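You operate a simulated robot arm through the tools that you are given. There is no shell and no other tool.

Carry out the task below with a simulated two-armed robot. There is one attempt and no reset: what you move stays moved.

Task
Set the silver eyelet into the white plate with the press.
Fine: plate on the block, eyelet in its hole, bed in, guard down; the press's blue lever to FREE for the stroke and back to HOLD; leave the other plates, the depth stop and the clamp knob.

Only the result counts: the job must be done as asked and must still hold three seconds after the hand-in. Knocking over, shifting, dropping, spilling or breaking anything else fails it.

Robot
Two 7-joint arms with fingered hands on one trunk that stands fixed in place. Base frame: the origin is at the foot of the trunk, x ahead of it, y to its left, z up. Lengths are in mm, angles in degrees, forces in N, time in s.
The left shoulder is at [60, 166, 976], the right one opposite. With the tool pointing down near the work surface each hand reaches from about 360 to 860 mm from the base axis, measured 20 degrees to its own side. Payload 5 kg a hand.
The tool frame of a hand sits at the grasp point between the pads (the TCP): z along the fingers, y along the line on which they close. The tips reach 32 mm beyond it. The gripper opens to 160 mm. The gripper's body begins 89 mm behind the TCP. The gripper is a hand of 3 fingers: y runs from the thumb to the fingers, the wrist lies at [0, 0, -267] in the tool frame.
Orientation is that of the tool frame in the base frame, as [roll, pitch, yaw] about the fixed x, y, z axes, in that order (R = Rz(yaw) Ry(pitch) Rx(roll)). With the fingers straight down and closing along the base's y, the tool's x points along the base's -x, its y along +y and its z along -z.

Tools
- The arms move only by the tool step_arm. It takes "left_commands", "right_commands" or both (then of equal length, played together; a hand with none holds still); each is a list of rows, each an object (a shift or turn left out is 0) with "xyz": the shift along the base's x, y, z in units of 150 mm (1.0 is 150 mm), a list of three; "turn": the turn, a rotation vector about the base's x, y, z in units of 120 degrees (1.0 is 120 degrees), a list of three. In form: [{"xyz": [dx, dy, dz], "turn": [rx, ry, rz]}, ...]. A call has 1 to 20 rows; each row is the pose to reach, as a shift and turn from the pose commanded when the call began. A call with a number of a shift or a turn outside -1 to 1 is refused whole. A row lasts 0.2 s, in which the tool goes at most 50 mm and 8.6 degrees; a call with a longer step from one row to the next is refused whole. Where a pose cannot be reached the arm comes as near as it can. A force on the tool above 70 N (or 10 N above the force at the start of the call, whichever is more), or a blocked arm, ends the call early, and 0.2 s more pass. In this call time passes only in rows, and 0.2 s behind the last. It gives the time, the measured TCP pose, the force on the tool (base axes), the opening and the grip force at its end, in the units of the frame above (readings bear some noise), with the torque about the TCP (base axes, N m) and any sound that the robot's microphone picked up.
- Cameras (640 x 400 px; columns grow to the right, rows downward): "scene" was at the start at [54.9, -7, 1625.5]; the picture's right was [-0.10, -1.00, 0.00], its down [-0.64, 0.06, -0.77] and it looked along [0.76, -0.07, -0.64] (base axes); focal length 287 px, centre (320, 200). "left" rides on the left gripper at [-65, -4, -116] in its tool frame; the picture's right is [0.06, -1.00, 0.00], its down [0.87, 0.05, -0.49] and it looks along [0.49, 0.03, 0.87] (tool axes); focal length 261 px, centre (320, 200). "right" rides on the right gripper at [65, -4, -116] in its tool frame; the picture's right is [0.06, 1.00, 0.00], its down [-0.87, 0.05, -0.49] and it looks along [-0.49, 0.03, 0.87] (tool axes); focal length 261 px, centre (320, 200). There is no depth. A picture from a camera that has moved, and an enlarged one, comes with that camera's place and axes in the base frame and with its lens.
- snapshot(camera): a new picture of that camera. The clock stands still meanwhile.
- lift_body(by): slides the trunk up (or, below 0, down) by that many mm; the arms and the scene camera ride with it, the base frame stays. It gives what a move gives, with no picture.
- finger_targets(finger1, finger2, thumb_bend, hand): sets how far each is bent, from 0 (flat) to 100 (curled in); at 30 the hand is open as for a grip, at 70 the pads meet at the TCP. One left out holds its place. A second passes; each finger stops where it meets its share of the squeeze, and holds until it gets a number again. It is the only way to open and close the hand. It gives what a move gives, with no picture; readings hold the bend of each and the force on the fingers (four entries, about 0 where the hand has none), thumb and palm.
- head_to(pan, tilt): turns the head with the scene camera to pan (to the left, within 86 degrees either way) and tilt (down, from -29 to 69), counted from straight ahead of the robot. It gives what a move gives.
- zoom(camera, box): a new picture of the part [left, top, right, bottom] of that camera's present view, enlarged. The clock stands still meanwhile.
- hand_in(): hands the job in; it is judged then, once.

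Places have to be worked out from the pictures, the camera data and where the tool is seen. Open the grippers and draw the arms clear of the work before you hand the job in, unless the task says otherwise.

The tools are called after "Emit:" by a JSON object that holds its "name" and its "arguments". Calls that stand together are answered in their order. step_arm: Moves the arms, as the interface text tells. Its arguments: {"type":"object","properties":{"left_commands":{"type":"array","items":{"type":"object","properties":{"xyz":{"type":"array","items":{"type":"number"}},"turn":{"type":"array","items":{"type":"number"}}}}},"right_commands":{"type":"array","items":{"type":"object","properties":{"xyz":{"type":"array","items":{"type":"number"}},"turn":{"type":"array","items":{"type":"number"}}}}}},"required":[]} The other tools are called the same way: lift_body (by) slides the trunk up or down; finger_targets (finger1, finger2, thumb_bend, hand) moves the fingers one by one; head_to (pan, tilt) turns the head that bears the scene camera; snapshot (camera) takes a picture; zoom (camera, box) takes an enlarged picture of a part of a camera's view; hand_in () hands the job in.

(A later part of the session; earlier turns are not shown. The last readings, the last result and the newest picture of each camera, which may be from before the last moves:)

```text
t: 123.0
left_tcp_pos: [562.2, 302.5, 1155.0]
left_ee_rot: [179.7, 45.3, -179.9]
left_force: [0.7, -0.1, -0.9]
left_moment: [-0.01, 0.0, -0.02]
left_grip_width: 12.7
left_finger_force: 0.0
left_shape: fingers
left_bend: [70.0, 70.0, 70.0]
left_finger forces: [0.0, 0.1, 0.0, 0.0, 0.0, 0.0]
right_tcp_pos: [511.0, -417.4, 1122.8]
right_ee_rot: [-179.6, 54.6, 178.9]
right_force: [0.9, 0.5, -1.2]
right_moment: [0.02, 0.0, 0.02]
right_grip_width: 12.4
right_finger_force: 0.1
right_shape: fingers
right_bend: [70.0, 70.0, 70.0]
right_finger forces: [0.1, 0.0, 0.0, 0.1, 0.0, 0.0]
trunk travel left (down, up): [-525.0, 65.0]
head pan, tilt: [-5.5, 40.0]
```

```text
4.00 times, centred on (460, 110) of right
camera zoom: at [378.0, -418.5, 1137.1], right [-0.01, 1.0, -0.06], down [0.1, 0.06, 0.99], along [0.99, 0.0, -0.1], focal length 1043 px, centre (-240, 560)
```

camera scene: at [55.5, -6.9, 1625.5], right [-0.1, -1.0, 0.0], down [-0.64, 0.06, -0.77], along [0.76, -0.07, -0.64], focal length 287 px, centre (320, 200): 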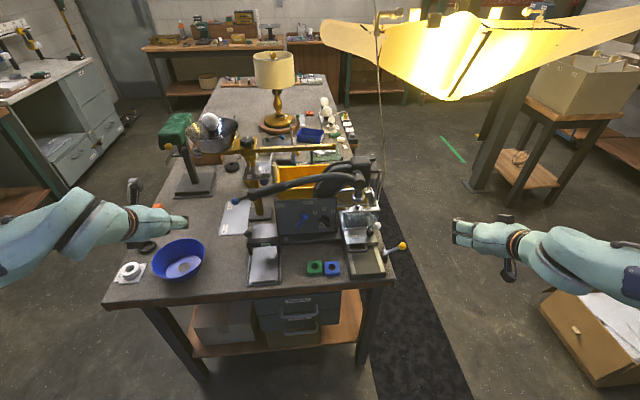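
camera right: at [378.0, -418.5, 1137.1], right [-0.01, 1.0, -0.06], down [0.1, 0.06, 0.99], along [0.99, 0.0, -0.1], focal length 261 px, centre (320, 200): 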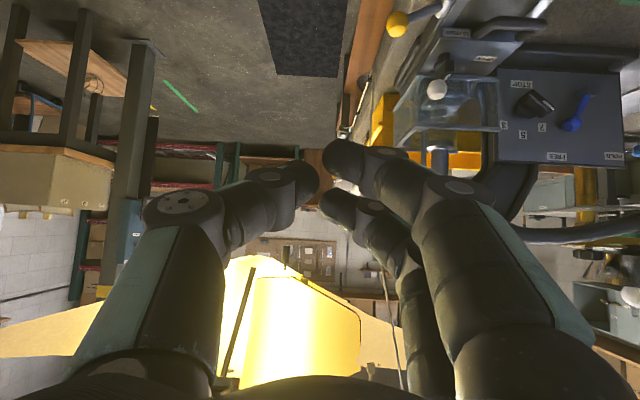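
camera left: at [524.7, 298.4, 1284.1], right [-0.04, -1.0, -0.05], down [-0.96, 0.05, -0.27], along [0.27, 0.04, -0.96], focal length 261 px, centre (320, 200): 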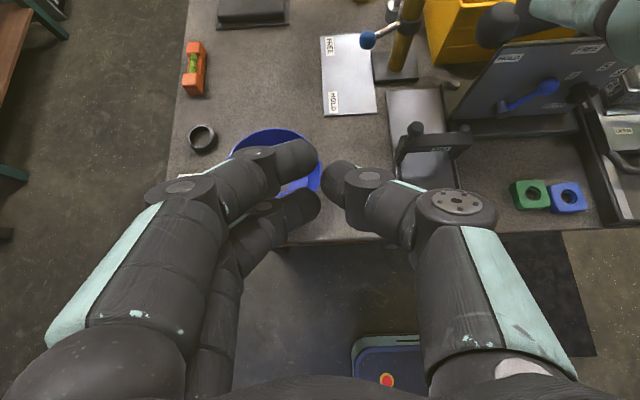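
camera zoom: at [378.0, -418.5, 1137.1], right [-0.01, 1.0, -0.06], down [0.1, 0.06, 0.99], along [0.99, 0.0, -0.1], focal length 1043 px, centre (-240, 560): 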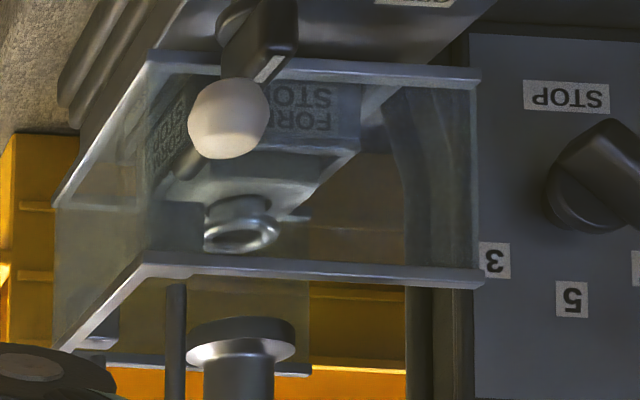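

Guard rests at bed level, ram and eyelet aligned. I'll retry the handle nearer its end with gradually increasing force. Travel back to the left side first.

Emit:
{"name": "step_arm", "arguments": {"right_commands": [{"xyz": [0.1, 0.2, 0.15]}, {"xyz": [0.25, 0.45, 0.3]}, {"xyz": [0.4, 0.7, 0.35]}, {"xyz": [0.45, 1.0, 0.35]}]}}

Emit:
{"name": "step_arm", "arguments": {"right_commands": [{"xyz": [0, 0.3, 0]}, {"xyz": [0, 0.6, 0]}, {"xyz": [0, 0.9, 0]}, {"xyz": [0, 1.0, 0]}]}}

Emit:
{"name": "step_arm", "arguments": {"right_commands": [{"xyz": [0, 0.3, 0]}, {"xyz": [0, 0.6, 0]}, {"xyz": [0, 0.9, 0]}, {"xyz": [0, 1.0, 0]}]}}

Emit:
{"name": "step_arm", "arguments": {"right_commands": [{"xyz": [0, 0.3, 0]}, {"xyz": [0, 0.55, 0]}]}}

Emit:
{"name": "snapshot", "arguments": {"camera": "right"}}

```text
t: 124.0
left_tcp_pos: [561.2, 303.8, 1155.7]
left_ee_rot: [179.8, 45.4, -179.8]
left_force: [0.5, 0.6, -0.6]
left_moment: [-0.01, 0.02, 0.02]
left_grip_width: 12.3
left_finger_force: 0.0
left_shape: fingers
left_bend: [70.0, 70.0, 70.0]
left_finger forces: [0.0, 0.0, 0.0, 0.0, 0.0, 0.1]
right_tcp_pos: [576.7, -266.0, 1174.4]
right_ee_rot: [-179.5, 54.6, 178.8]
right_force: [0.4, -0.1, -0.2]
right_moment: [-0.05, 0.0, -0.02]
right_grip_width: 12.3
right_finger_force: 0.1
right_shape: fingers
right_bend: [70.0, 70.0, 70.0]
right_finger forces: [0.0, 0.1, 0.0, 0.0, 0.1, 0.0]
trunk travel left (down, up): [-525.0, 65.0]
head pan, tilt: [-5.5, 40.0]
```

```text
t: 125.0
left_tcp_pos: [561.0, 302.7, 1156.4]
left_ee_rot: [179.7, 45.2, -179.9]
left_force: [-0.4, 0.2, -0.3]
left_moment: [0.04, -0.01, 0.01]
left_grip_width: 12.4
left_finger_force: 0.0
left_shape: fingers
left_bend: [70.0, 70.0, 70.0]
left_finger forces: [0.1, 0.1, 0.1, 0.0, 0.0, 0.0]
right_tcp_pos: [575.5, -118.7, 1175.1]
right_ee_rot: [-179.7, 54.7, 178.6]
right_force: [-0.4, -0.2, -1.1]
right_moment: [0.01, 0.01, 0.03]
right_grip_width: 12.4
right_finger_force: 0.1
right_shape: fingers
right_bend: [70.0, 70.0, 70.0]
right_finger forces: [0.0, 0.1, 0.0, 0.0, 0.0, 0.0]
trunk travel left (down, up): [-525.0, 65.0]
head pan, tilt: [-5.5, 40.0]
```

```text
t: 126.0
left_tcp_pos: [560.8, 302.4, 1155.5]
left_ee_rot: [179.7, 45.4, -180.0]
left_force: [-0.1, -0.6, 0.1]
left_moment: [0.03, -0.01, 0.03]
left_grip_width: 12.2
left_finger_force: 0.1
left_shape: fingers
left_bend: [70.0, 70.0, 70.0]
left_finger forces: [0.0, 0.0, 0.0, 0.0, 0.1, 0.1]
right_tcp_pos: [575.5, 32.7, 1173.8]
right_ee_rot: [-179.5, 54.6, 178.8]
right_force: [-0.1, -0.6, -0.2]
right_moment: [0.0, 0.02, -0.01]
right_grip_width: 12.4
right_finger_force: 0.1
right_shape: fingers
right_bend: [70.0, 70.0, 70.0]
right_finger forces: [0.1, 0.0, 0.0, 0.1, 0.1, 0.0]
trunk travel left (down, up): [-525.0, 65.0]
head pan, tilt: [-5.5, 40.0]
```

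```text
t: 126.6
left_tcp_pos: [561.6, 302.6, 1155.8]
left_ee_rot: [179.7, 45.4, -179.7]
left_force: [0.2, 0.7, 0.4]
left_moment: [0.02, 0.03, 0.01]
left_grip_width: 12.0
left_finger_force: 0.1
left_shape: fingers
left_bend: [70.0, 70.0, 70.0]
left_finger forces: [0.1, 0.0, 0.0, 0.1, 0.1, 0.0]
right_tcp_pos: [576.7, 113.6, 1174.5]
right_ee_rot: [-179.5, 54.6, 178.7]
right_force: [0.4, -0.7, 0.8]
right_moment: [-0.02, 0.01, 0.0]
right_grip_width: 12.2
right_finger_force: 0.1
right_shape: fingers
right_bend: [70.0, 70.0, 70.0]
right_finger forces: [0.0, 0.0, 0.1, 0.0, 0.0, 0.1]
trunk travel left (down, up): [-525.0, 65.0]
head pan, tilt: [-5.5, 40.0]
```

```text
taken
camera right: at [443.8, 114.3, 1188.8], right [-0.01, 1.0, -0.06], down [0.1, 0.06, 0.99], along [0.99, 0.0, -0.1], focal length 261 px, centre (320, 200)
```

right: 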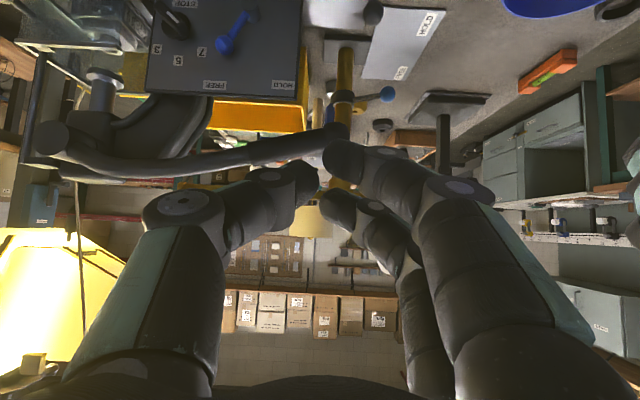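

Emit:
{"name": "zoom", "arguments": {"camera": "right", "box": [20, 50, 180, 200]}}

Emit:
{"name": "zoom", "arguments": {"camera": "right", "box": [220, 70, 420, 200]}}

Emit:
{"name": "zoom", "arguments": {"camera": "scene", "box": [335, 150, 400, 210]}}

```text
2.67 times, centred on (100, 125) of right
camera zoom: at [443.8, 114.3, 1188.8], right [-0.01, 1.0, -0.06], down [0.1, 0.06, 0.99], along [0.99, 0.0, -0.1], focal length 695 px, centre (907, 400)
```

zoom: 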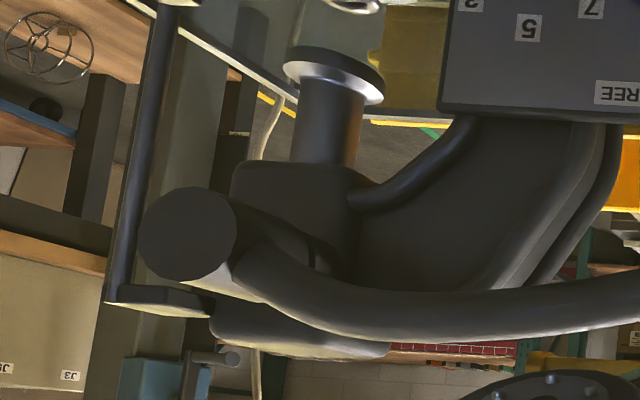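

```text
3.08 times, centred on (320, 135) of right
camera zoom: at [443.8, 114.3, 1188.8], right [-0.01, 1.0, -0.06], down [0.1, 0.06, 0.99], along [0.99, 0.0, -0.1], focal length 802 px, centre (320, 400)
```

zoom: 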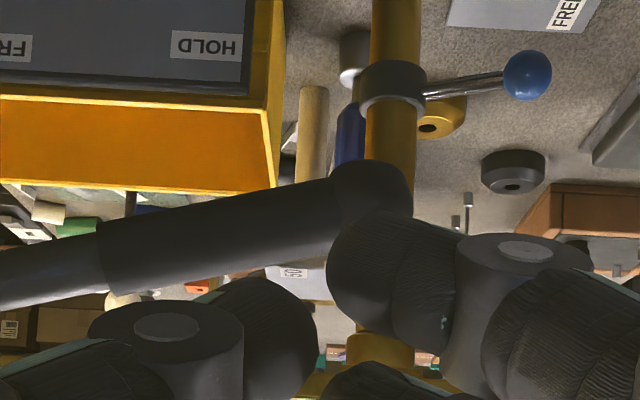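

```text
6.67 times, centred on (368, 180) of scene
camera zoom: at [54.9, -6.0, 1625.5], right [-0.1, -1.0, 0.0], down [-0.64, 0.06, -0.77], along [0.76, -0.07, -0.64], focal length 1914 px, centre (3, 333)
```

zoom: 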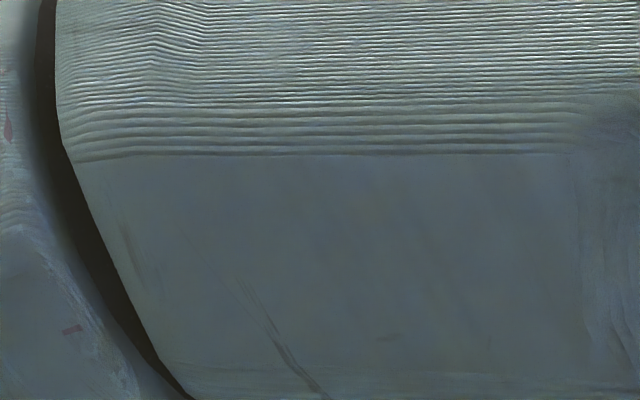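

Advance over the handle end again and lower to contact.

Emit:
{"name": "step_arm", "arguments": {"right_commands": [{"xyz": [0.25, 0, 0]}, {"xyz": [0.55, 0, 0]}, {"xyz": [0.85, 0.01, 0]}, {"xyz": [1.0, 0.01, 0]}]}}

Emit:
{"name": "step_arm", "arguments": {"right_commands": [{"xyz": [0.025, 0, -0.05]}, {"xyz": [0.025, 0, -0.1]}, {"xyz": [0.025, 0, -0.14]}, {"xyz": [0.025, 0, -0.17]}, {"xyz": [0.025, 0, -0.2]}, {"xyz": [0.025, 0, -0.23]}]}}

Emit:
{"name": "snapshot", "arguments": {"camera": "right"}}

```text
t: 127.6
left_tcp_pos: [562.1, 303.4, 1156.5]
left_ee_rot: [179.7, 45.2, -179.9]
left_force: [-0.7, 0.1, -0.6]
left_moment: [-0.01, 0.0, -0.07]
left_grip_width: 12.3
left_finger_force: 0.0
left_shape: fingers
left_bend: [70.0, 70.0, 70.0]
left_finger forces: [0.0, 0.0, 0.0, 0.0, 0.1, 0.1]
right_tcp_pos: [726.1, 116.5, 1173.6]
right_ee_rot: [-179.6, 54.6, 178.9]
right_force: [-0.4, 0.9, -0.4]
right_moment: [0.0, 0.01, 0.01]
right_grip_width: 12.2
right_finger_force: 0.0
right_shape: fingers
right_bend: [70.0, 70.0, 70.0]
right_finger forces: [0.0, 0.0, 0.1, 0.1, 0.0, 0.0]
trunk travel left (down, up): [-525.0, 65.0]
head pan, tilt: [-5.5, 40.0]
```

```text
t: 129.0
left_tcp_pos: [561.9, 302.7, 1155.5]
left_ee_rot: [179.6, 45.2, -179.9]
left_force: [1.4, 0.0, 0.8]
left_moment: [0.04, -0.02, -0.02]
left_grip_width: 12.5
left_finger_force: 0.0
left_shape: fingers
left_bend: [70.0, 70.0, 70.0]
left_finger forces: [0.0, 0.1, 0.0, 0.1, 0.0, 0.0]
right_tcp_pos: [730.7, 116.3, 1140.1]
right_ee_rot: [-179.5, 54.6, 178.7]
right_force: [-0.1, 0.4, 0.2]
right_moment: [0.03, -0.01, 0.0]
right_grip_width: 12.4
right_finger_force: 0.1
right_shape: fingers
right_bend: [70.0, 70.0, 70.0]
right_finger forces: [0.1, 0.0, 0.1, 0.0, 0.0, 0.1]
trunk travel left (down, up): [-525.0, 65.0]
head pan, tilt: [-5.5, 40.0]
```

```text
taken
camera right: at [597.7, 115.4, 1154.4], right [-0.01, 1.0, -0.05], down [0.1, 0.06, 0.99], along [0.99, 0.0, -0.1], focal length 261 px, centre (320, 200)
```

right: 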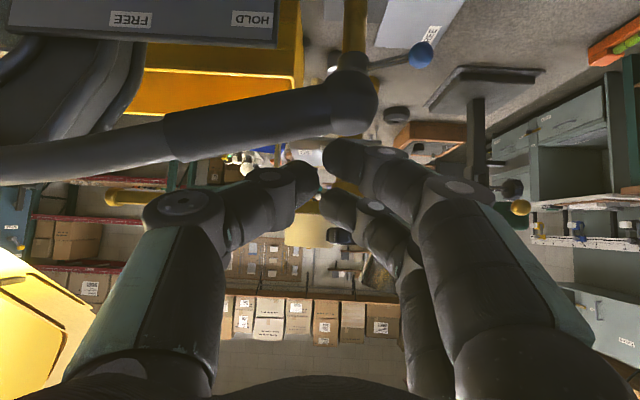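

No contact yet at z 1140. Lower in 3 mm steps until it presses, then continue pressing.

Emit:
{"name": "step_arm", "arguments": {"right_commands": [{"xyz": [0, 0, -0.02]}, {"xyz": [0, 0, -0.04]}, {"xyz": [0, 0, -0.06]}, {"xyz": [0, 0, -0.08]}, {"xyz": [0, 0, -0.1]}, {"xyz": [0, 0, -0.12]}, {"xyz": [0, 0, -0.14]}, {"xyz": [0, 0, -0.16]}]}}

Emit:
{"name": "snapshot", "arguments": {"camera": "right"}}

```text
t: 130.8
left_tcp_pos: [556.8, 302.2, 1158.5]
left_ee_rot: [179.6, 45.6, -179.8]
left_force: [0.6, -0.5, -1.1]
left_moment: [0.01, 0.03, 0.0]
left_grip_width: 12.3
left_finger_force: 0.1
left_shape: fingers
left_bend: [70.0, 70.0, 70.0]
left_finger forces: [0.1, 0.0, 0.0, 0.0, 0.1, 0.0]
right_tcp_pos: [728.0, 117.2, 1125.6]
right_ee_rot: [179.9, 55.3, 178.4]
right_force: [-16.0, 8.0, 47.5]
right_moment: [0.08, -0.18, 0.19]
right_grip_width: 6.4
right_finger_force: 27.8
right_shape: fingers
right_bend: [75.0, 70.0, 71.0]
right_finger forces: [31.2, 0.0, 0.0, 0.0, 24.2, 0.0]
trunk travel left (down, up): [-525.0, 65.0]
head pan, tilt: [-5.5, 40.0]
```

```text
taken
camera right: at [594.7, 116.9, 1138.1], right [-0.01, 1.0, -0.05], down [0.09, 0.05, 0.99], along [1.0, 0.0, -0.09], focal length 261 px, centre (320, 200)
```

right: 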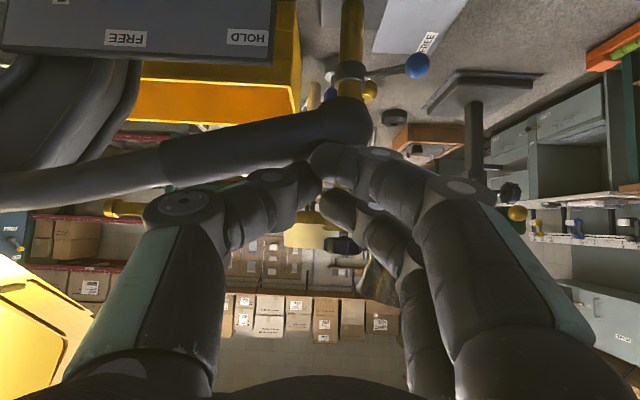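

Still firm at ~48 N. I'll increase force stepwise once to see whether it breaks free.

Emit:
{"name": "step_arm", "arguments": {"right_commands": [{"xyz": [0, 0, -0.015]}, {"xyz": [0, 0, -0.03]}, {"xyz": [0, 0, -0.045]}, {"xyz": [0, 0, -0.06]}]}}

Emit:
{"name": "step_arm", "arguments": {"right_commands": [{"xyz": [0, 0, -0.015]}, {"xyz": [0, 0, -0.03]}, {"xyz": [0, 0, -0.045]}, {"xyz": [0, 0, -0.06]}]}}

Emit:
{"name": "snapshot", "arguments": {"camera": "right"}}

```text
t: 131.9
left_tcp_pos: [559.3, 303.0, 1155.1]
left_ee_rot: [179.9, 45.4, -179.9]
left_force: [-0.2, -0.1, -0.2]
left_moment: [0.0, 0.01, -0.01]
left_grip_width: 12.2
left_finger_force: 0.0
left_shape: fingers
left_bend: [70.0, 70.0, 70.0]
left_finger forces: [0.0, 0.0, 0.1, 0.0, 0.0, 0.1]
right_tcp_pos: [730.2, 122.4, 1124.6]
right_ee_rot: [178.8, 56.0, 178.0]
right_force: [-18.7, 5.2, 20.4]
right_moment: [0.06, 0.38, 0.12]
right_grip_width: 4.9
right_finger_force: 19.8
right_shape: fingers
right_bend: [77.0, 70.0, 70.0]
right_finger forces: [30.2, 0.0, 0.0, 0.0, 9.4, 0.0]
trunk travel left (down, up): [-525.0, 65.0]
head pan, tilt: [-5.5, 40.0]
stopped in row 4 (right hand): the force on the tool passed its limit at 70 N (the readings are from after the stop); the commanded pose is now the measured one
```

```text
t: 132.9
left_tcp_pos: [556.0, 302.7, 1160.6]
left_ee_rot: [179.7, 45.6, -179.9]
left_force: [-0.2, -0.5, -1.0]
left_moment: [-0.01, -0.04, -0.01]
left_grip_width: 12.0
left_finger_force: 0.1
left_shape: fingers
left_bend: [70.0, 70.0, 70.0]
left_finger forces: [0.0, 0.0, 0.0, 0.1, 0.1, 0.1]
right_tcp_pos: [729.9, 118.8, 1122.6]
right_ee_rot: [178.6, 56.5, 177.4]
right_force: [-16.2, 8.0, 56.8]
right_moment: [-0.14, -0.28, 0.18]
right_grip_width: 5.0
right_finger_force: 36.5
right_shape: fingers
right_bend: [79.0, 70.0, 71.0]
right_finger forces: [37.0, 0.0, 0.1, 0.0, 36.7, 0.1]
trunk travel left (down, up): [-525.0, 65.0]
head pan, tilt: [-5.5, 40.0]
```

```text
taken
camera right: at [597.9, 118.8, 1132.4], right [-0.01, 1.0, -0.04], down [0.07, 0.04, 1.0], along [1.0, 0.01, -0.07], focal length 261 px, centre (320, 200)
```

right: 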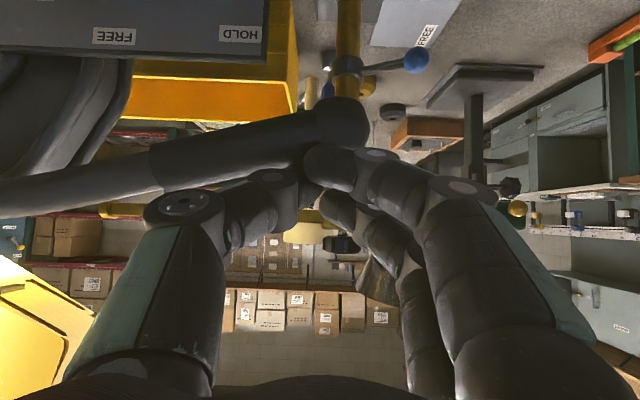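

It's locked beyond 70 N, so some interlock is open. I back off and take a closer look at the yellow BED lever beside the bed track.

Emit:
{"name": "step_arm", "arguments": {"right_commands": [{"xyz": [0, 0, 0.1]}, {"xyz": [0, 0, 0.3]}, {"xyz": [-0.25, -0.1, 0.35]}, {"xyz": [-0.5, -0.2, 0.35]}, {"xyz": [-0.75, -0.35, 0.35]}, {"xyz": [-0.95, -0.55, 0.35]}, {"xyz": [-0.95, -0.8, 0.35]}, {"xyz": [-0.95, -1.0, 0.35]}]}}

Emit:
{"name": "step_arm", "arguments": {"right_commands": [{"xyz": [0, -0.3, 0]}, {"xyz": [0, -0.6, 0]}, {"xyz": [0, -0.9, 0]}, {"xyz": [0, -1.0, 0]}]}}

Emit:
{"name": "zoom", "arguments": {"camera": "scene", "box": [375, 230, 415, 270]}}

Emit:
{"name": "zoom", "arguments": {"camera": "scene", "box": [340, 215, 400, 285]}}

Emit:
{"name": "snapshot", "arguments": {"camera": "scene"}}

```text
t: 134.7
left_tcp_pos: [559.1, 302.9, 1156.0]
left_ee_rot: [179.7, 45.4, -179.9]
left_force: [-0.4, 0.0, -0.3]
left_moment: [0.04, 0.01, 0.02]
left_grip_width: 12.5
left_finger_force: 0.1
left_shape: fingers
left_bend: [70.0, 70.0, 70.0]
left_finger forces: [0.1, 0.0, 0.1, 0.0, 0.0, 0.1]
right_tcp_pos: [588.2, -31.8, 1163.4]
right_ee_rot: [179.4, 55.6, 177.9]
right_force: [0.3, -0.1, 0.0]
right_moment: [0.0, -0.04, 0.02]
right_grip_width: 11.6
right_finger_force: 0.1
right_shape: fingers
right_bend: [70.0, 70.0, 70.0]
right_finger forces: [0.0, 0.0, 0.0, 0.1, 0.0, 0.0]
trunk travel left (down, up): [-525.0, 65.0]
head pan, tilt: [-5.5, 40.0]
```

```text
t: 135.7
left_tcp_pos: [560.8, 303.5, 1156.5]
left_ee_rot: [179.7, 45.3, -179.9]
left_force: [-0.3, -0.7, 0.0]
left_moment: [0.0, 0.0, -0.02]
left_grip_width: 12.4
left_finger_force: 0.0
left_shape: fingers
left_bend: [70.0, 70.0, 70.0]
left_finger forces: [0.0, 0.0, 0.0, 0.1, 0.0, 0.0]
right_tcp_pos: [592.0, -182.6, 1164.7]
right_ee_rot: [179.4, 55.6, 178.0]
right_force: [0.0, 0.8, 0.5]
right_moment: [0.0, 0.0, 0.03]
right_grip_width: 12.0
right_finger_force: 0.0
right_shape: fingers
right_bend: [70.0, 70.0, 70.0]
right_finger forces: [0.0, 0.0, 0.1, 0.1, 0.1, 0.0]
trunk travel left (down, up): [-525.0, 65.0]
head pan, tilt: [-5.5, 40.0]
```

```text
10.00 times, centred on (395, 250) of scene
camera zoom: at [55.0, -6.2, 1625.5], right [-0.1, -1.0, 0.0], down [-0.64, 0.06, -0.77], along [0.76, -0.07, -0.64], focal length 2871 px, centre (-430, -300)
```

zoom: 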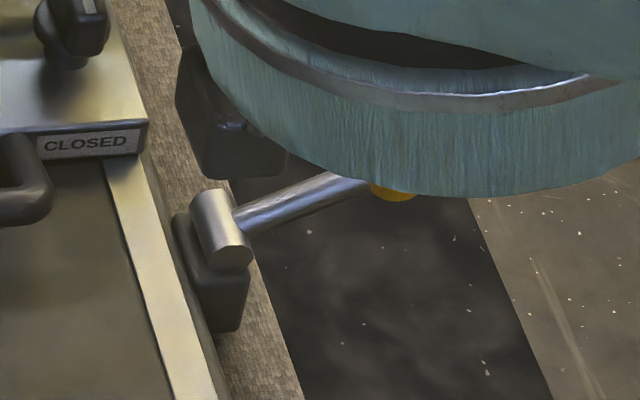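

```text
5.71 times, centred on (370, 250) of scene
camera zoom: at [55.0, -6.2, 1625.5], right [-0.1, -1.0, 0.0], down [-0.64, 0.06, -0.77], along [0.76, -0.07, -0.64], focal length 1641 px, centre (34, -86)
```

zoom: 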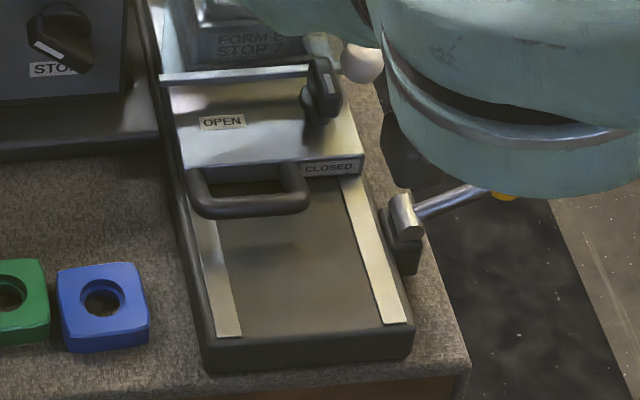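

```text
taken
camera scene: at [55.0, -6.2, 1625.5], right [-0.1, -1.0, 0.0], down [-0.64, 0.06, -0.77], along [0.76, -0.07, -0.64], focal length 287 px, centre (320, 200)
```

scene: 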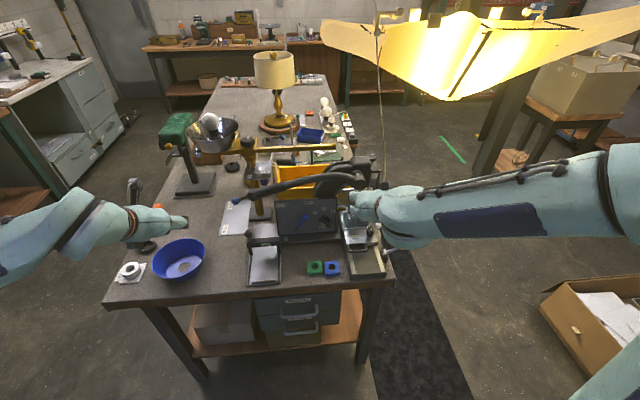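

Before touching anything unlisted, I'll check whether the handle's stroke direction is upward, by a gentle push from below. Move the fist under the handle end.

Emit:
{"name": "step_arm", "arguments": {"right_commands": [{"xyz": [0, 0.3, 0]}, {"xyz": [0, 0.6, -0.05]}, {"xyz": [0, 0.9, -0.1]}, {"xyz": [0, 1.0, -0.25]}]}}

Emit:
{"name": "step_arm", "arguments": {"right_commands": [{"xyz": [0, 0.25, -0.2]}, {"xyz": [0, 0.5, -0.4]}, {"xyz": [0, 0.75, -0.55]}, {"xyz": [0, 0.93, -0.7]}]}}

Emit:
{"name": "step_arm", "arguments": {"right_commands": [{"xyz": [0.25, 0, 0]}, {"xyz": [0.5, 0, 0]}, {"xyz": [0.75, 0, 0]}, {"xyz": [0.92, 0, 0]}]}}

Emit:
{"name": "snapshot", "arguments": {"camera": "right"}}

```text
t: 136.7
left_tcp_pos: [562.6, 303.0, 1155.9]
left_ee_rot: [179.6, 45.3, -179.8]
left_force: [0.4, -0.1, -0.2]
left_moment: [-0.02, 0.0, 0.02]
left_grip_width: 12.6
left_finger_force: 0.0
left_shape: fingers
left_bend: [70.0, 70.0, 70.0]
left_finger forces: [0.0, 0.1, 0.0, 0.0, 0.0, 0.0]
right_tcp_pos: [591.0, -33.1, 1126.6]
right_ee_rot: [179.3, 55.6, 177.9]
right_force: [-0.1, -0.6, -0.9]
right_moment: [0.0, -0.01, -0.02]
right_grip_width: 12.1
right_finger_force: 0.1
right_shape: fingers
right_bend: [70.0, 70.0, 70.0]
right_finger forces: [0.1, 0.0, 0.0, 0.2, 0.1, 0.1]
trunk travel left (down, up): [-525.0, 65.0]
head pan, tilt: [-5.5, 40.0]
```

```text
t: 137.7
left_tcp_pos: [562.1, 303.7, 1156.1]
left_ee_rot: [179.8, 45.3, -179.9]
left_force: [-0.1, -0.8, 0.0]
left_moment: [-0.02, -0.04, -0.01]
left_grip_width: 12.4
left_finger_force: 0.0
left_shape: fingers
left_bend: [70.0, 70.0, 70.0]
left_finger forces: [0.1, 0.0, 0.0, 0.1, 0.1, 0.0]
right_tcp_pos: [590.2, 108.3, 1020.5]
right_ee_rot: [179.5, 55.5, 178.0]
right_force: [-0.2, 0.5, 0.1]
right_moment: [-0.02, -0.01, -0.04]
right_grip_width: 12.1
right_finger_force: 0.0
right_shape: fingers
right_bend: [70.0, 70.0, 70.0]
right_finger forces: [0.0, 0.0, 0.0, 0.0, 0.1, 0.1]
trunk travel left (down, up): [-525.0, 65.0]
head pan, tilt: [-5.5, 40.0]
```

```text
t: 138.7
left_tcp_pos: [560.2, 303.4, 1157.1]
left_ee_rot: [179.7, 45.3, -179.9]
left_force: [-0.6, -0.9, 0.6]
left_moment: [0.0, -0.02, 0.02]
left_grip_width: 12.1
left_finger_force: 0.2
left_shape: fingers
left_bend: [70.0, 70.0, 70.0]
left_finger forces: [0.1, 0.0, 0.1, 0.0, 0.1, 0.1]
right_tcp_pos: [729.1, 108.6, 1020.3]
right_ee_rot: [179.4, 55.7, 178.1]
right_force: [-0.3, 0.3, -0.1]
right_moment: [-0.01, 0.0, 0.03]
right_grip_width: 12.2
right_finger_force: 0.0
right_shape: fingers
right_bend: [70.0, 70.0, 70.0]
right_finger forces: [0.1, 0.0, 0.0, 0.0, 0.0, 0.0]
trunk travel left (down, up): [-525.0, 65.0]
head pan, tilt: [-5.5, 40.0]
```

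```text
taken
camera right: at [597.1, 107.1, 1032.3], right [-0.01, 1.0, -0.05], down [0.09, 0.05, 1.0], along [1.0, 0.0, -0.09], focal length 261 px, centre (320, 200)
```

right: 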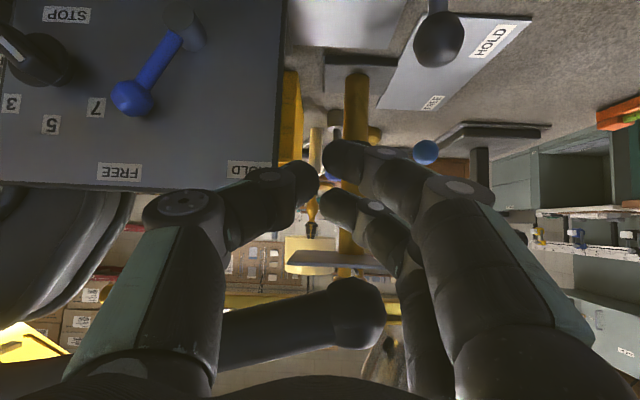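

Handle is above the fist now. Raise gently to touch it from below.

Emit:
{"name": "step_arm", "arguments": {"right_commands": [{"xyz": [0, 0, 0.03]}, {"xyz": [0, 0, 0.06]}, {"xyz": [0, 0, 0.09]}, {"xyz": [0, 0, 0.12]}, {"xyz": [0, 0, 0.15]}, {"xyz": [0, 0, 0.18]}, {"xyz": [0, 0, 0.2]}]}}

Emit:
{"name": "snapshot", "arguments": {"camera": "right"}}

```text
t: 140.3
left_tcp_pos: [560.2, 304.0, 1154.7]
left_ee_rot: [179.8, 45.2, -179.9]
left_force: [0.2, 0.1, -0.3]
left_moment: [0.0, 0.01, -0.01]
left_grip_width: 12.2
left_finger_force: 0.0
left_shape: fingers
left_bend: [70.0, 70.0, 70.0]
left_finger forces: [0.0, 0.0, 0.0, 0.0, 0.0, 0.0]
right_tcp_pos: [729.9, 108.4, 1049.9]
right_ee_rot: [179.4, 55.6, 177.9]
right_force: [0.2, 0.9, -5.4]
right_moment: [-0.16, 0.01, -0.01]
right_grip_width: 11.9
right_finger_force: 2.4
right_shape: fingers
right_bend: [70.0, 70.0, 70.0]
right_finger forces: [0.1, 4.4, 0.1, 0.0, 0.1, 0.1]
trunk travel left (down, up): [-525.0, 65.0]
head pan, tilt: [-5.5, 40.0]
```

```text
taken
camera right: at [596.3, 107.3, 1062.0], right [-0.01, 1.0, -0.05], down [0.09, 0.05, 1.0], along [1.0, 0.0, -0.09], focal length 261 px, centre (320, 200)
```

right: 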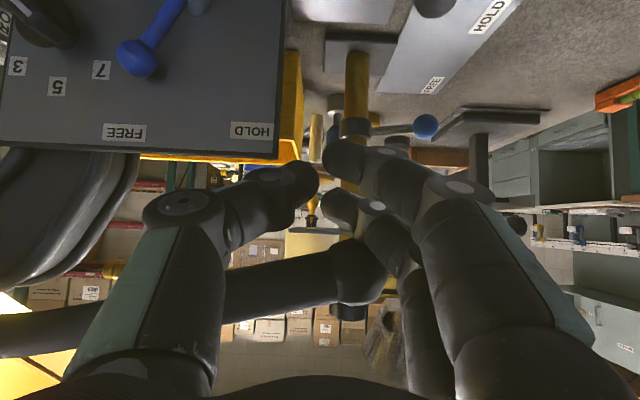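

Contact at 5 N. Push up a further 8 mm slowly to see if it yields.

Emit:
{"name": "step_arm", "arguments": {"right_commands": [{"xyz": [0, 0, 0.013]}, {"xyz": [0, 0, 0.027]}, {"xyz": [0, 0, 0.04]}, {"xyz": [0, 0, 0.053]}]}}

Emit:
{"name": "snapshot", "arguments": {"camera": "right"}}

```text
t: 141.3
left_tcp_pos: [561.5, 302.9, 1156.9]
left_ee_rot: [179.6, 45.3, -179.8]
left_force: [0.4, 0.5, 0.3]
left_moment: [0.0, -0.02, 0.01]
left_grip_width: 12.3
left_finger_force: 0.0
left_shape: fingers
left_bend: [70.0, 70.0, 70.0]
left_finger forces: [0.0, 0.1, 0.0, 0.0, 0.0, 0.0]
right_tcp_pos: [728.5, 108.0, 1059.0]
right_ee_rot: [179.3, 55.5, 178.0]
right_force: [-1.7, 2.0, -4.5]
right_moment: [-0.18, 0.02, 0.1]
right_grip_width: 12.1
right_finger_force: 3.0
right_shape: fingers
right_bend: [70.0, 69.0, 70.0]
right_finger forces: [0.1, 5.4, 0.0, 0.0, 0.1, 0.0]
trunk travel left (down, up): [-525.0, 65.0]
head pan, tilt: [-5.5, 40.0]
```

```text
taken
camera right: at [596.4, 107.1, 1070.2], right [-0.01, 1.0, -0.05], down [0.09, 0.05, 1.0], along [1.0, 0.01, -0.09], focal length 261 px, centre (320, 200)
```

right: 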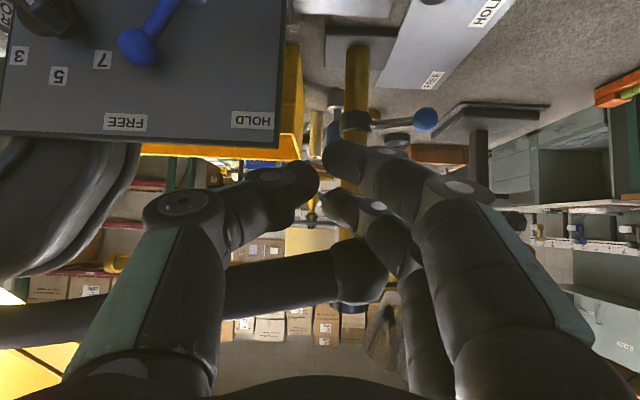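

The handle moves up freely (≈5 N) — the stroke is upward. Check whether the ram is descending.

Emit:
{"name": "zoom", "arguments": {"camera": "scene", "box": [340, 160, 400, 230]}}

Emit:
{"name": "snapshot", "arguments": {"camera": "scene"}}

Emit:
{"name": "snapshot", "arguments": {"camera": "left"}}

```text
5.71 times, centred on (370, 195) of scene
camera zoom: at [55.2, -6.1, 1625.5], right [-0.1, -1.0, 0.0], down [-0.64, 0.06, -0.77], along [0.76, -0.07, -0.64], focal length 1641 px, centre (34, 229)
```

zoom: 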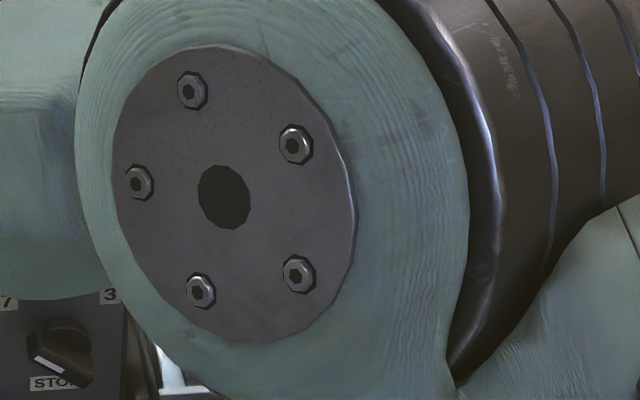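

```text
taken
camera scene: at [55.2, -6.1, 1625.5], right [-0.1, -1.0, 0.0], down [-0.64, 0.06, -0.77], along [0.76, -0.07, -0.64], focal length 287 px, centre (320, 200)
```

scene: 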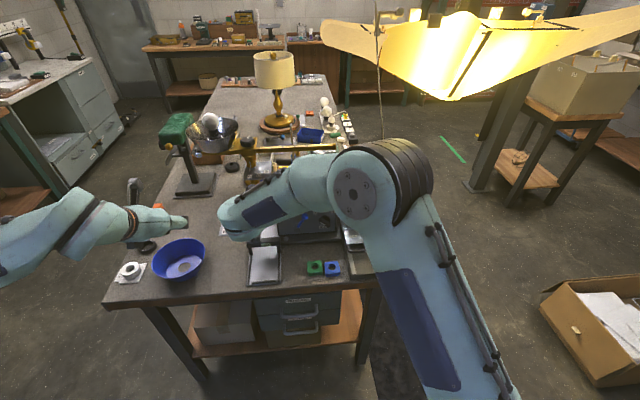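

```text
taken
camera left: at [524.8, 299.3, 1283.8], right [-0.04, -1.0, -0.05], down [-0.96, 0.05, -0.27], along [0.27, 0.04, -0.96], focal length 261 px, centre (320, 200)
```

left: 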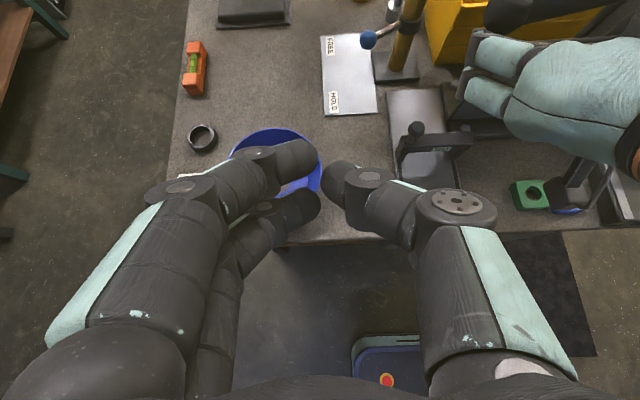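

View is blocked by the elbow, but the handle yields upward. Continue lifting along the arc, 5 mm per row, monitoring force.

Emit:
{"name": "step_arm", "arguments": {"right_commands": [{"xyz": [0, 0, 0.033]}, {"xyz": [0, 0, 0.067]}, {"xyz": [0, 0, 0.1]}, {"xyz": [0, 0, 0.133]}, {"xyz": [0, 0, 0.167]}, {"xyz": [0, 0, 0.2]}, {"xyz": [0, 0, 0.233]}, {"xyz": [0, 0, 0.267]}]}}

Emit:
{"name": "snapshot", "arguments": {"camera": "right"}}

```text
t: 143.1
left_tcp_pos: [560.8, 303.4, 1155.7]
left_ee_rot: [179.7, 45.3, -179.9]
left_force: [-0.6, -0.4, 0.3]
left_moment: [0.02, 0.0, 0.02]
left_grip_width: 12.3
left_finger_force: 0.1
left_shape: fingers
left_bend: [70.0, 70.0, 70.0]
left_finger forces: [0.1, 0.0, 0.1, 0.0, 0.0, 0.1]
right_tcp_pos: [728.3, 107.4, 1098.6]
right_ee_rot: [179.4, 55.5, 178.0]
right_force: [-1.8, 2.1, -4.6]
right_moment: [-0.18, 0.03, 0.11]
right_grip_width: 12.0
right_finger_force: 2.7
right_shape: fingers
right_bend: [70.0, 69.0, 70.0]
right_finger forces: [0.0, 5.0, 0.0, 0.0, 0.0, 0.0]
trunk travel left (down, up): [-525.0, 65.0]
head pan, tilt: [-5.5, 40.0]
```

```text
taken
camera right: at [596.4, 107.2, 1110.4], right [-0.01, 1.0, -0.05], down [0.09, 0.05, 1.0], along [1.0, 0.01, -0.09], focal length 261 px, centre (320, 200)
```

right: 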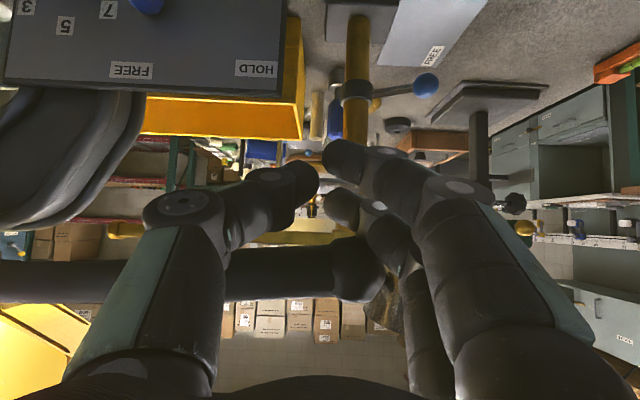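

The handle follows upward at ~5 N. Keep lifting along the arc.

Emit:
{"name": "step_arm", "arguments": {"right_commands": [{"xyz": [0, 0, 0.033]}, {"xyz": [0, 0, 0.067]}, {"xyz": [0, -0.005, 0.1]}, {"xyz": [0, -0.01, 0.133]}, {"xyz": [0, -0.02, 0.167]}, {"xyz": [0, -0.03, 0.2]}, {"xyz": [0, -0.04, 0.233]}, {"xyz": [0, -0.05, 0.267]}]}}

Emit:
{"name": "snapshot", "arguments": {"camera": "right"}}

Emit:
{"name": "snapshot", "arguments": {"camera": "scene"}}

```text
t: 144.9
left_tcp_pos: [561.4, 303.3, 1155.6]
left_ee_rot: [179.8, 45.2, -179.9]
left_force: [-0.5, 0.1, 0.6]
left_moment: [0.04, 0.0, 0.01]
left_grip_width: 12.3
left_finger_force: 0.0
left_shape: fingers
left_bend: [70.0, 70.0, 70.0]
left_finger forces: [0.1, 0.0, 0.0, 0.0, 0.0, 0.0]
right_tcp_pos: [727.3, 101.5, 1140.1]
right_ee_rot: [179.4, 55.7, 178.2]
right_force: [-2.8, 4.7, -3.4]
right_moment: [-0.25, -0.05, 0.14]
right_grip_width: 12.0
right_finger_force: 3.0
right_shape: fingers
right_bend: [70.0, 68.0, 70.0]
right_finger forces: [0.0, 6.1, 0.0, 0.0, 0.0, 0.1]
trunk travel left (down, up): [-525.0, 65.0]
head pan, tilt: [-5.5, 40.0]
```

```text
taken
camera right: at [596.4, 100.7, 1151.1], right [-0.01, 1.0, -0.05], down [0.09, 0.05, 1.0], along [1.0, 0.01, -0.09], focal length 261 px, centre (320, 200)
```

right: 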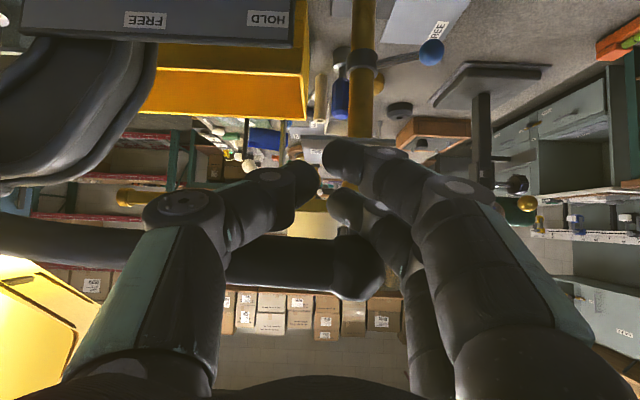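

```text
taken
camera scene: at [54.9, -5.7, 1625.5], right [-0.1, -1.0, 0.0], down [-0.64, 0.06, -0.77], along [0.76, -0.07, -0.64], focal length 287 px, centre (320, 200)
```

scene: 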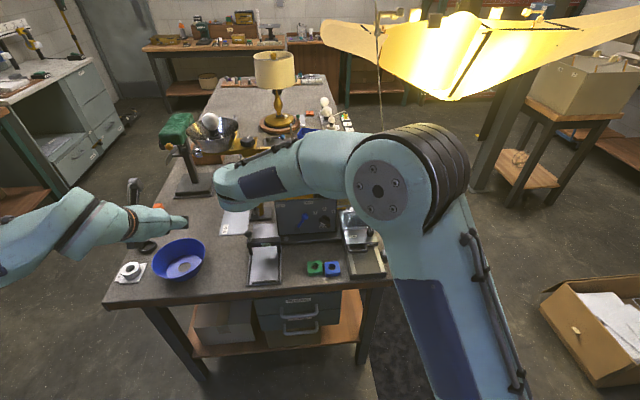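

Emit:
{"name": "zoom", "arguments": {"camera": "scene", "box": [330, 195, 390, 250]}}

Emit:
{"name": "zoom", "arguments": {"camera": "right", "box": [0, 200, 400, 330]}}

```text
7.27 times, centred on (360, 222) of scene
camera zoom: at [54.9, -5.7, 1625.5], right [-0.1, -1.0, 0.0], down [-0.64, 0.06, -0.77], along [0.76, -0.07, -0.64], focal length 2088 px, centre (29, 36)
```

zoom: 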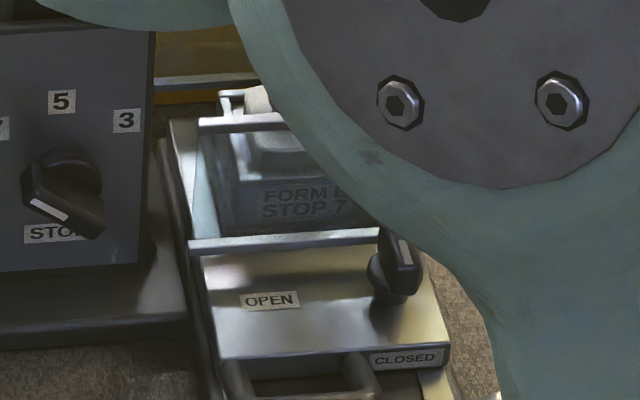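

```text
1.60 times, centred on (200, 265) of right
camera zoom: at [596.4, 100.7, 1151.1], right [-0.01, 1.0, -0.05], down [0.09, 0.05, 1.0], along [1.0, 0.01, -0.09], focal length 417 px, centre (512, 96)
```

zoom: 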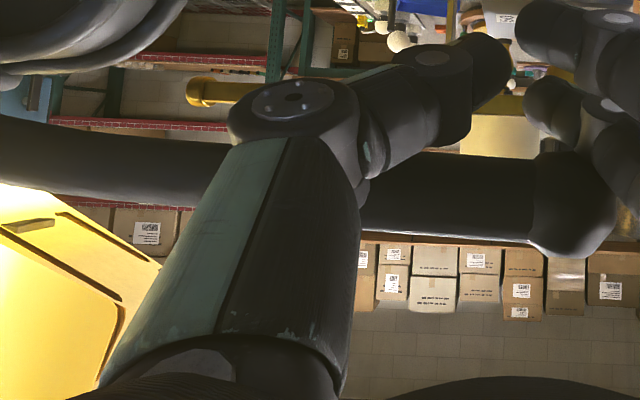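

Still ~5 N. Continue lifting (y shifting inward along the arc) and watch for resistance.

Emit:
{"name": "step_arm", "arguments": {"right_commands": [{"xyz": [0, -0.01, 0.033]}, {"xyz": [0, -0.02, 0.067]}, {"xyz": [0, -0.03, 0.1]}, {"xyz": [0, -0.045, 0.133]}, {"xyz": [0, -0.06, 0.167]}, {"xyz": [0, -0.075, 0.2]}, {"xyz": [0, -0.09, 0.233]}, {"xyz": [0, -0.11, 0.267]}]}}

Emit:
{"name": "snapshot", "arguments": {"camera": "right"}}

Emit:
{"name": "zoom", "arguments": {"camera": "scene", "box": [330, 175, 400, 250]}}

```text
t: 146.7
left_tcp_pos: [560.8, 304.1, 1156.1]
left_ee_rot: [179.8, 45.3, -179.8]
left_force: [-1.1, -0.2, 0.0]
left_moment: [-0.02, 0.02, 0.03]
left_grip_width: 12.5
left_finger_force: 0.0
left_shape: fingers
left_bend: [70.0, 70.0, 70.0]
left_finger forces: [0.0, 0.0, 0.0, 0.0, 0.0, 0.1]
right_tcp_pos: [727.7, 84.3, 1179.9]
right_ee_rot: [179.5, 55.6, 178.2]
right_force: [-4.2, 8.4, -1.2]
right_moment: [-0.25, -0.07, 0.28]
right_grip_width: 11.9
right_finger_force: 4.0
right_shape: fingers
right_bend: [70.0, 67.0, 70.0]
right_finger forces: [0.0, 7.6, 0.0, 0.0, 0.0, 0.0]
trunk travel left (down, up): [-525.0, 65.0]
head pan, tilt: [-5.5, 40.0]
```

```text
taken
camera right: at [596.2, 84.4, 1190.9], right [-0.01, 1.0, -0.05], down [0.09, 0.05, 1.0], along [1.0, 0.01, -0.09], focal length 261 px, centre (320, 200)
```

right: 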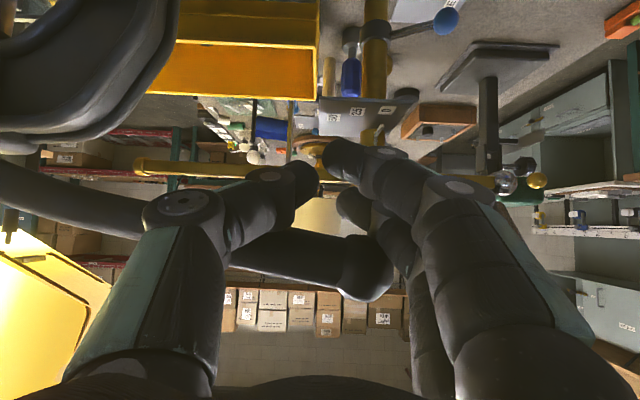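

```text
5.33 times, centred on (365, 212) of scene
camera zoom: at [54.7, -5.2, 1625.5], right [-0.1, -1.0, 0.0], down [-0.64, 0.06, -0.77], along [0.76, -0.07, -0.64], focal length 1531 px, centre (80, 133)
```

zoom: 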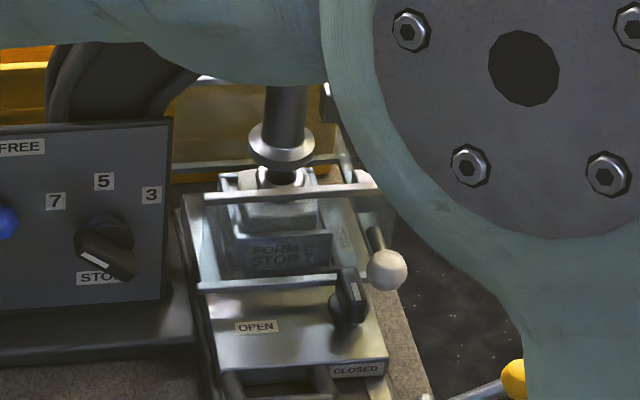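

The ram is descending (~19 mm so far) — lifting is the stroke. Continue along the arc (hub ≈ y −210, z 1104; r ≈ 304).

Emit:
{"name": "step_arm", "arguments": {"right_commands": [{"xyz": [0, -0.009, 0.035]}, {"xyz": [0, -0.019, 0.069]}, {"xyz": [0, -0.029, 0.103]}, {"xyz": [0, -0.04, 0.137]}, {"xyz": [0, -0.051, 0.171]}, {"xyz": [0, -0.063, 0.204]}, {"xyz": [0, -0.077, 0.237]}, {"xyz": [0, -0.089, 0.269]}]}}

Emit:
{"name": "snapshot", "arguments": {"camera": "right"}}

Emit:
{"name": "zoom", "arguments": {"camera": "scene", "box": [330, 175, 400, 250]}}

```text
t: 148.5
left_tcp_pos: [560.2, 304.2, 1155.4]
left_ee_rot: [179.8, 45.4, -179.8]
left_force: [0.3, -0.1, 0.2]
left_moment: [0.0, 0.01, -0.01]
left_grip_width: 12.3
left_finger_force: 0.1
left_shape: fingers
left_bend: [70.0, 70.0, 70.0]
left_finger forces: [0.1, 0.0, 0.0, 0.1, 0.1, 0.0]
right_tcp_pos: [729.0, 72.3, 1219.6]
right_ee_rot: [179.4, 55.7, 178.0]
right_force: [-3.3, 5.9, -2.3]
right_moment: [-0.15, -0.02, 0.17]
right_grip_width: 12.1
right_finger_force: 2.6
right_shape: fingers
right_bend: [70.0, 67.0, 70.0]
right_finger forces: [0.0, 5.5, 0.2, 0.1, 0.3, 0.0]
trunk travel left (down, up): [-525.0, 65.0]
head pan, tilt: [-5.5, 40.0]
```

```text
taken
camera right: at [596.4, 70.8, 1231.5], right [-0.01, 1.0, -0.05], down [0.09, 0.05, 1.0], along [1.0, 0.0, -0.09], focal length 261 px, centre (320, 200)
```

right: 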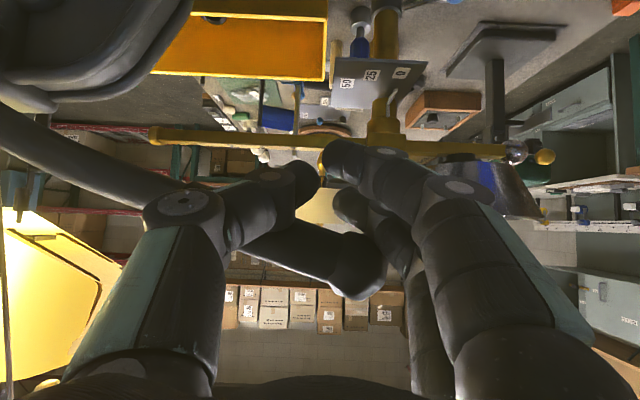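

```text
5.33 times, centred on (365, 212) of scene
camera zoom: at [54.7, -5.4, 1625.5], right [-0.1, -1.0, 0.0], down [-0.64, 0.06, -0.77], along [0.76, -0.07, -0.64], focal length 1531 px, centre (80, 133)
```

zoom: 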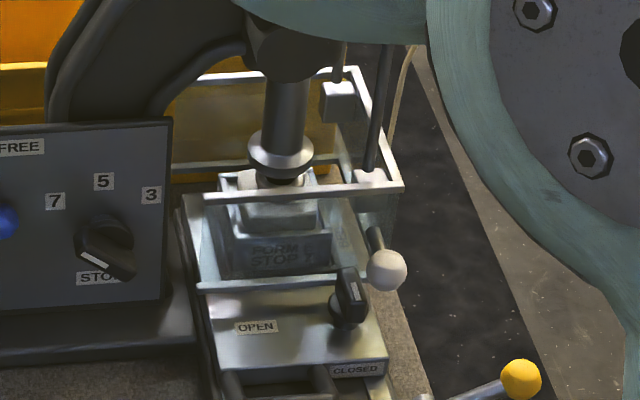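

Ram nose is entering the eyelet. Continue the lift.

Emit:
{"name": "step_arm", "arguments": {"right_commands": [{"xyz": [0, -0.014, 0.033]}, {"xyz": [0, -0.029, 0.065]}, {"xyz": [0, -0.043, 0.097]}, {"xyz": [0, -0.059, 0.129]}, {"xyz": [0, -0.075, 0.161]}, {"xyz": [0, -0.091, 0.192]}, {"xyz": [0, -0.109, 0.223]}, {"xyz": [0, -0.127, 0.253]}]}}

Emit:
{"name": "zoom", "arguments": {"camera": "scene", "box": [330, 175, 400, 250]}}

Emit:
{"name": "snapshot", "arguments": {"camera": "right"}}

```text
t: 150.3
left_tcp_pos: [561.5, 303.7, 1156.4]
left_ee_rot: [179.7, 45.2, -180.0]
left_force: [0.0, 0.4, 0.5]
left_moment: [0.01, 0.01, -0.03]
left_grip_width: 12.4
left_finger_force: 0.0
left_shape: fingers
left_bend: [70.0, 70.0, 70.0]
left_finger forces: [0.0, 0.0, 0.0, 0.0, 0.1, 0.0]
right_tcp_pos: [729.4, 51.1, 1257.4]
right_ee_rot: [179.4, 55.5, 177.9]
right_force: [-7.2, -0.9, -7.4]
right_moment: [0.23, -0.05, -0.19]
right_grip_width: 12.8
right_finger_force: 4.6
right_shape: fingers
right_bend: [70.0, 70.0, 70.0]
right_finger forces: [0.1, 0.1, 0.0, 0.1, 8.7, 0.1]
trunk travel left (down, up): [-525.0, 65.0]
head pan, tilt: [-5.5, 40.0]
```

```text
5.33 times, centred on (365, 212) of scene
camera zoom: at [54.7, -6.6, 1625.5], right [-0.1, -1.0, 0.0], down [-0.64, 0.06, -0.77], along [0.76, -0.07, -0.64], focal length 1531 px, centre (80, 133)
```

zoom: 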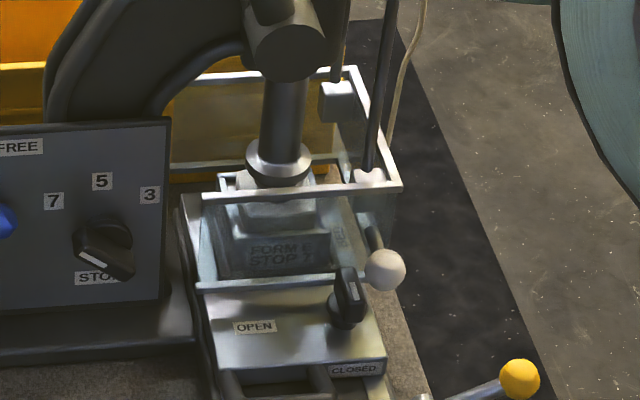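

```text
taken
camera right: at [596.5, 50.1, 1269.0], right [-0.01, 1.0, -0.05], down [0.09, 0.05, 1.0], along [1.0, 0.0, -0.09], focal length 261 px, centre (320, 200)
```

right: 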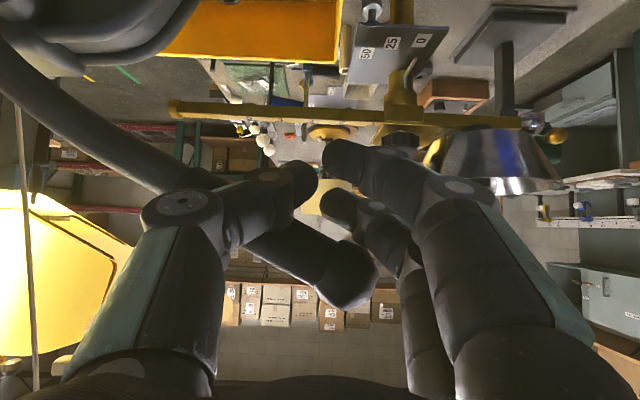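

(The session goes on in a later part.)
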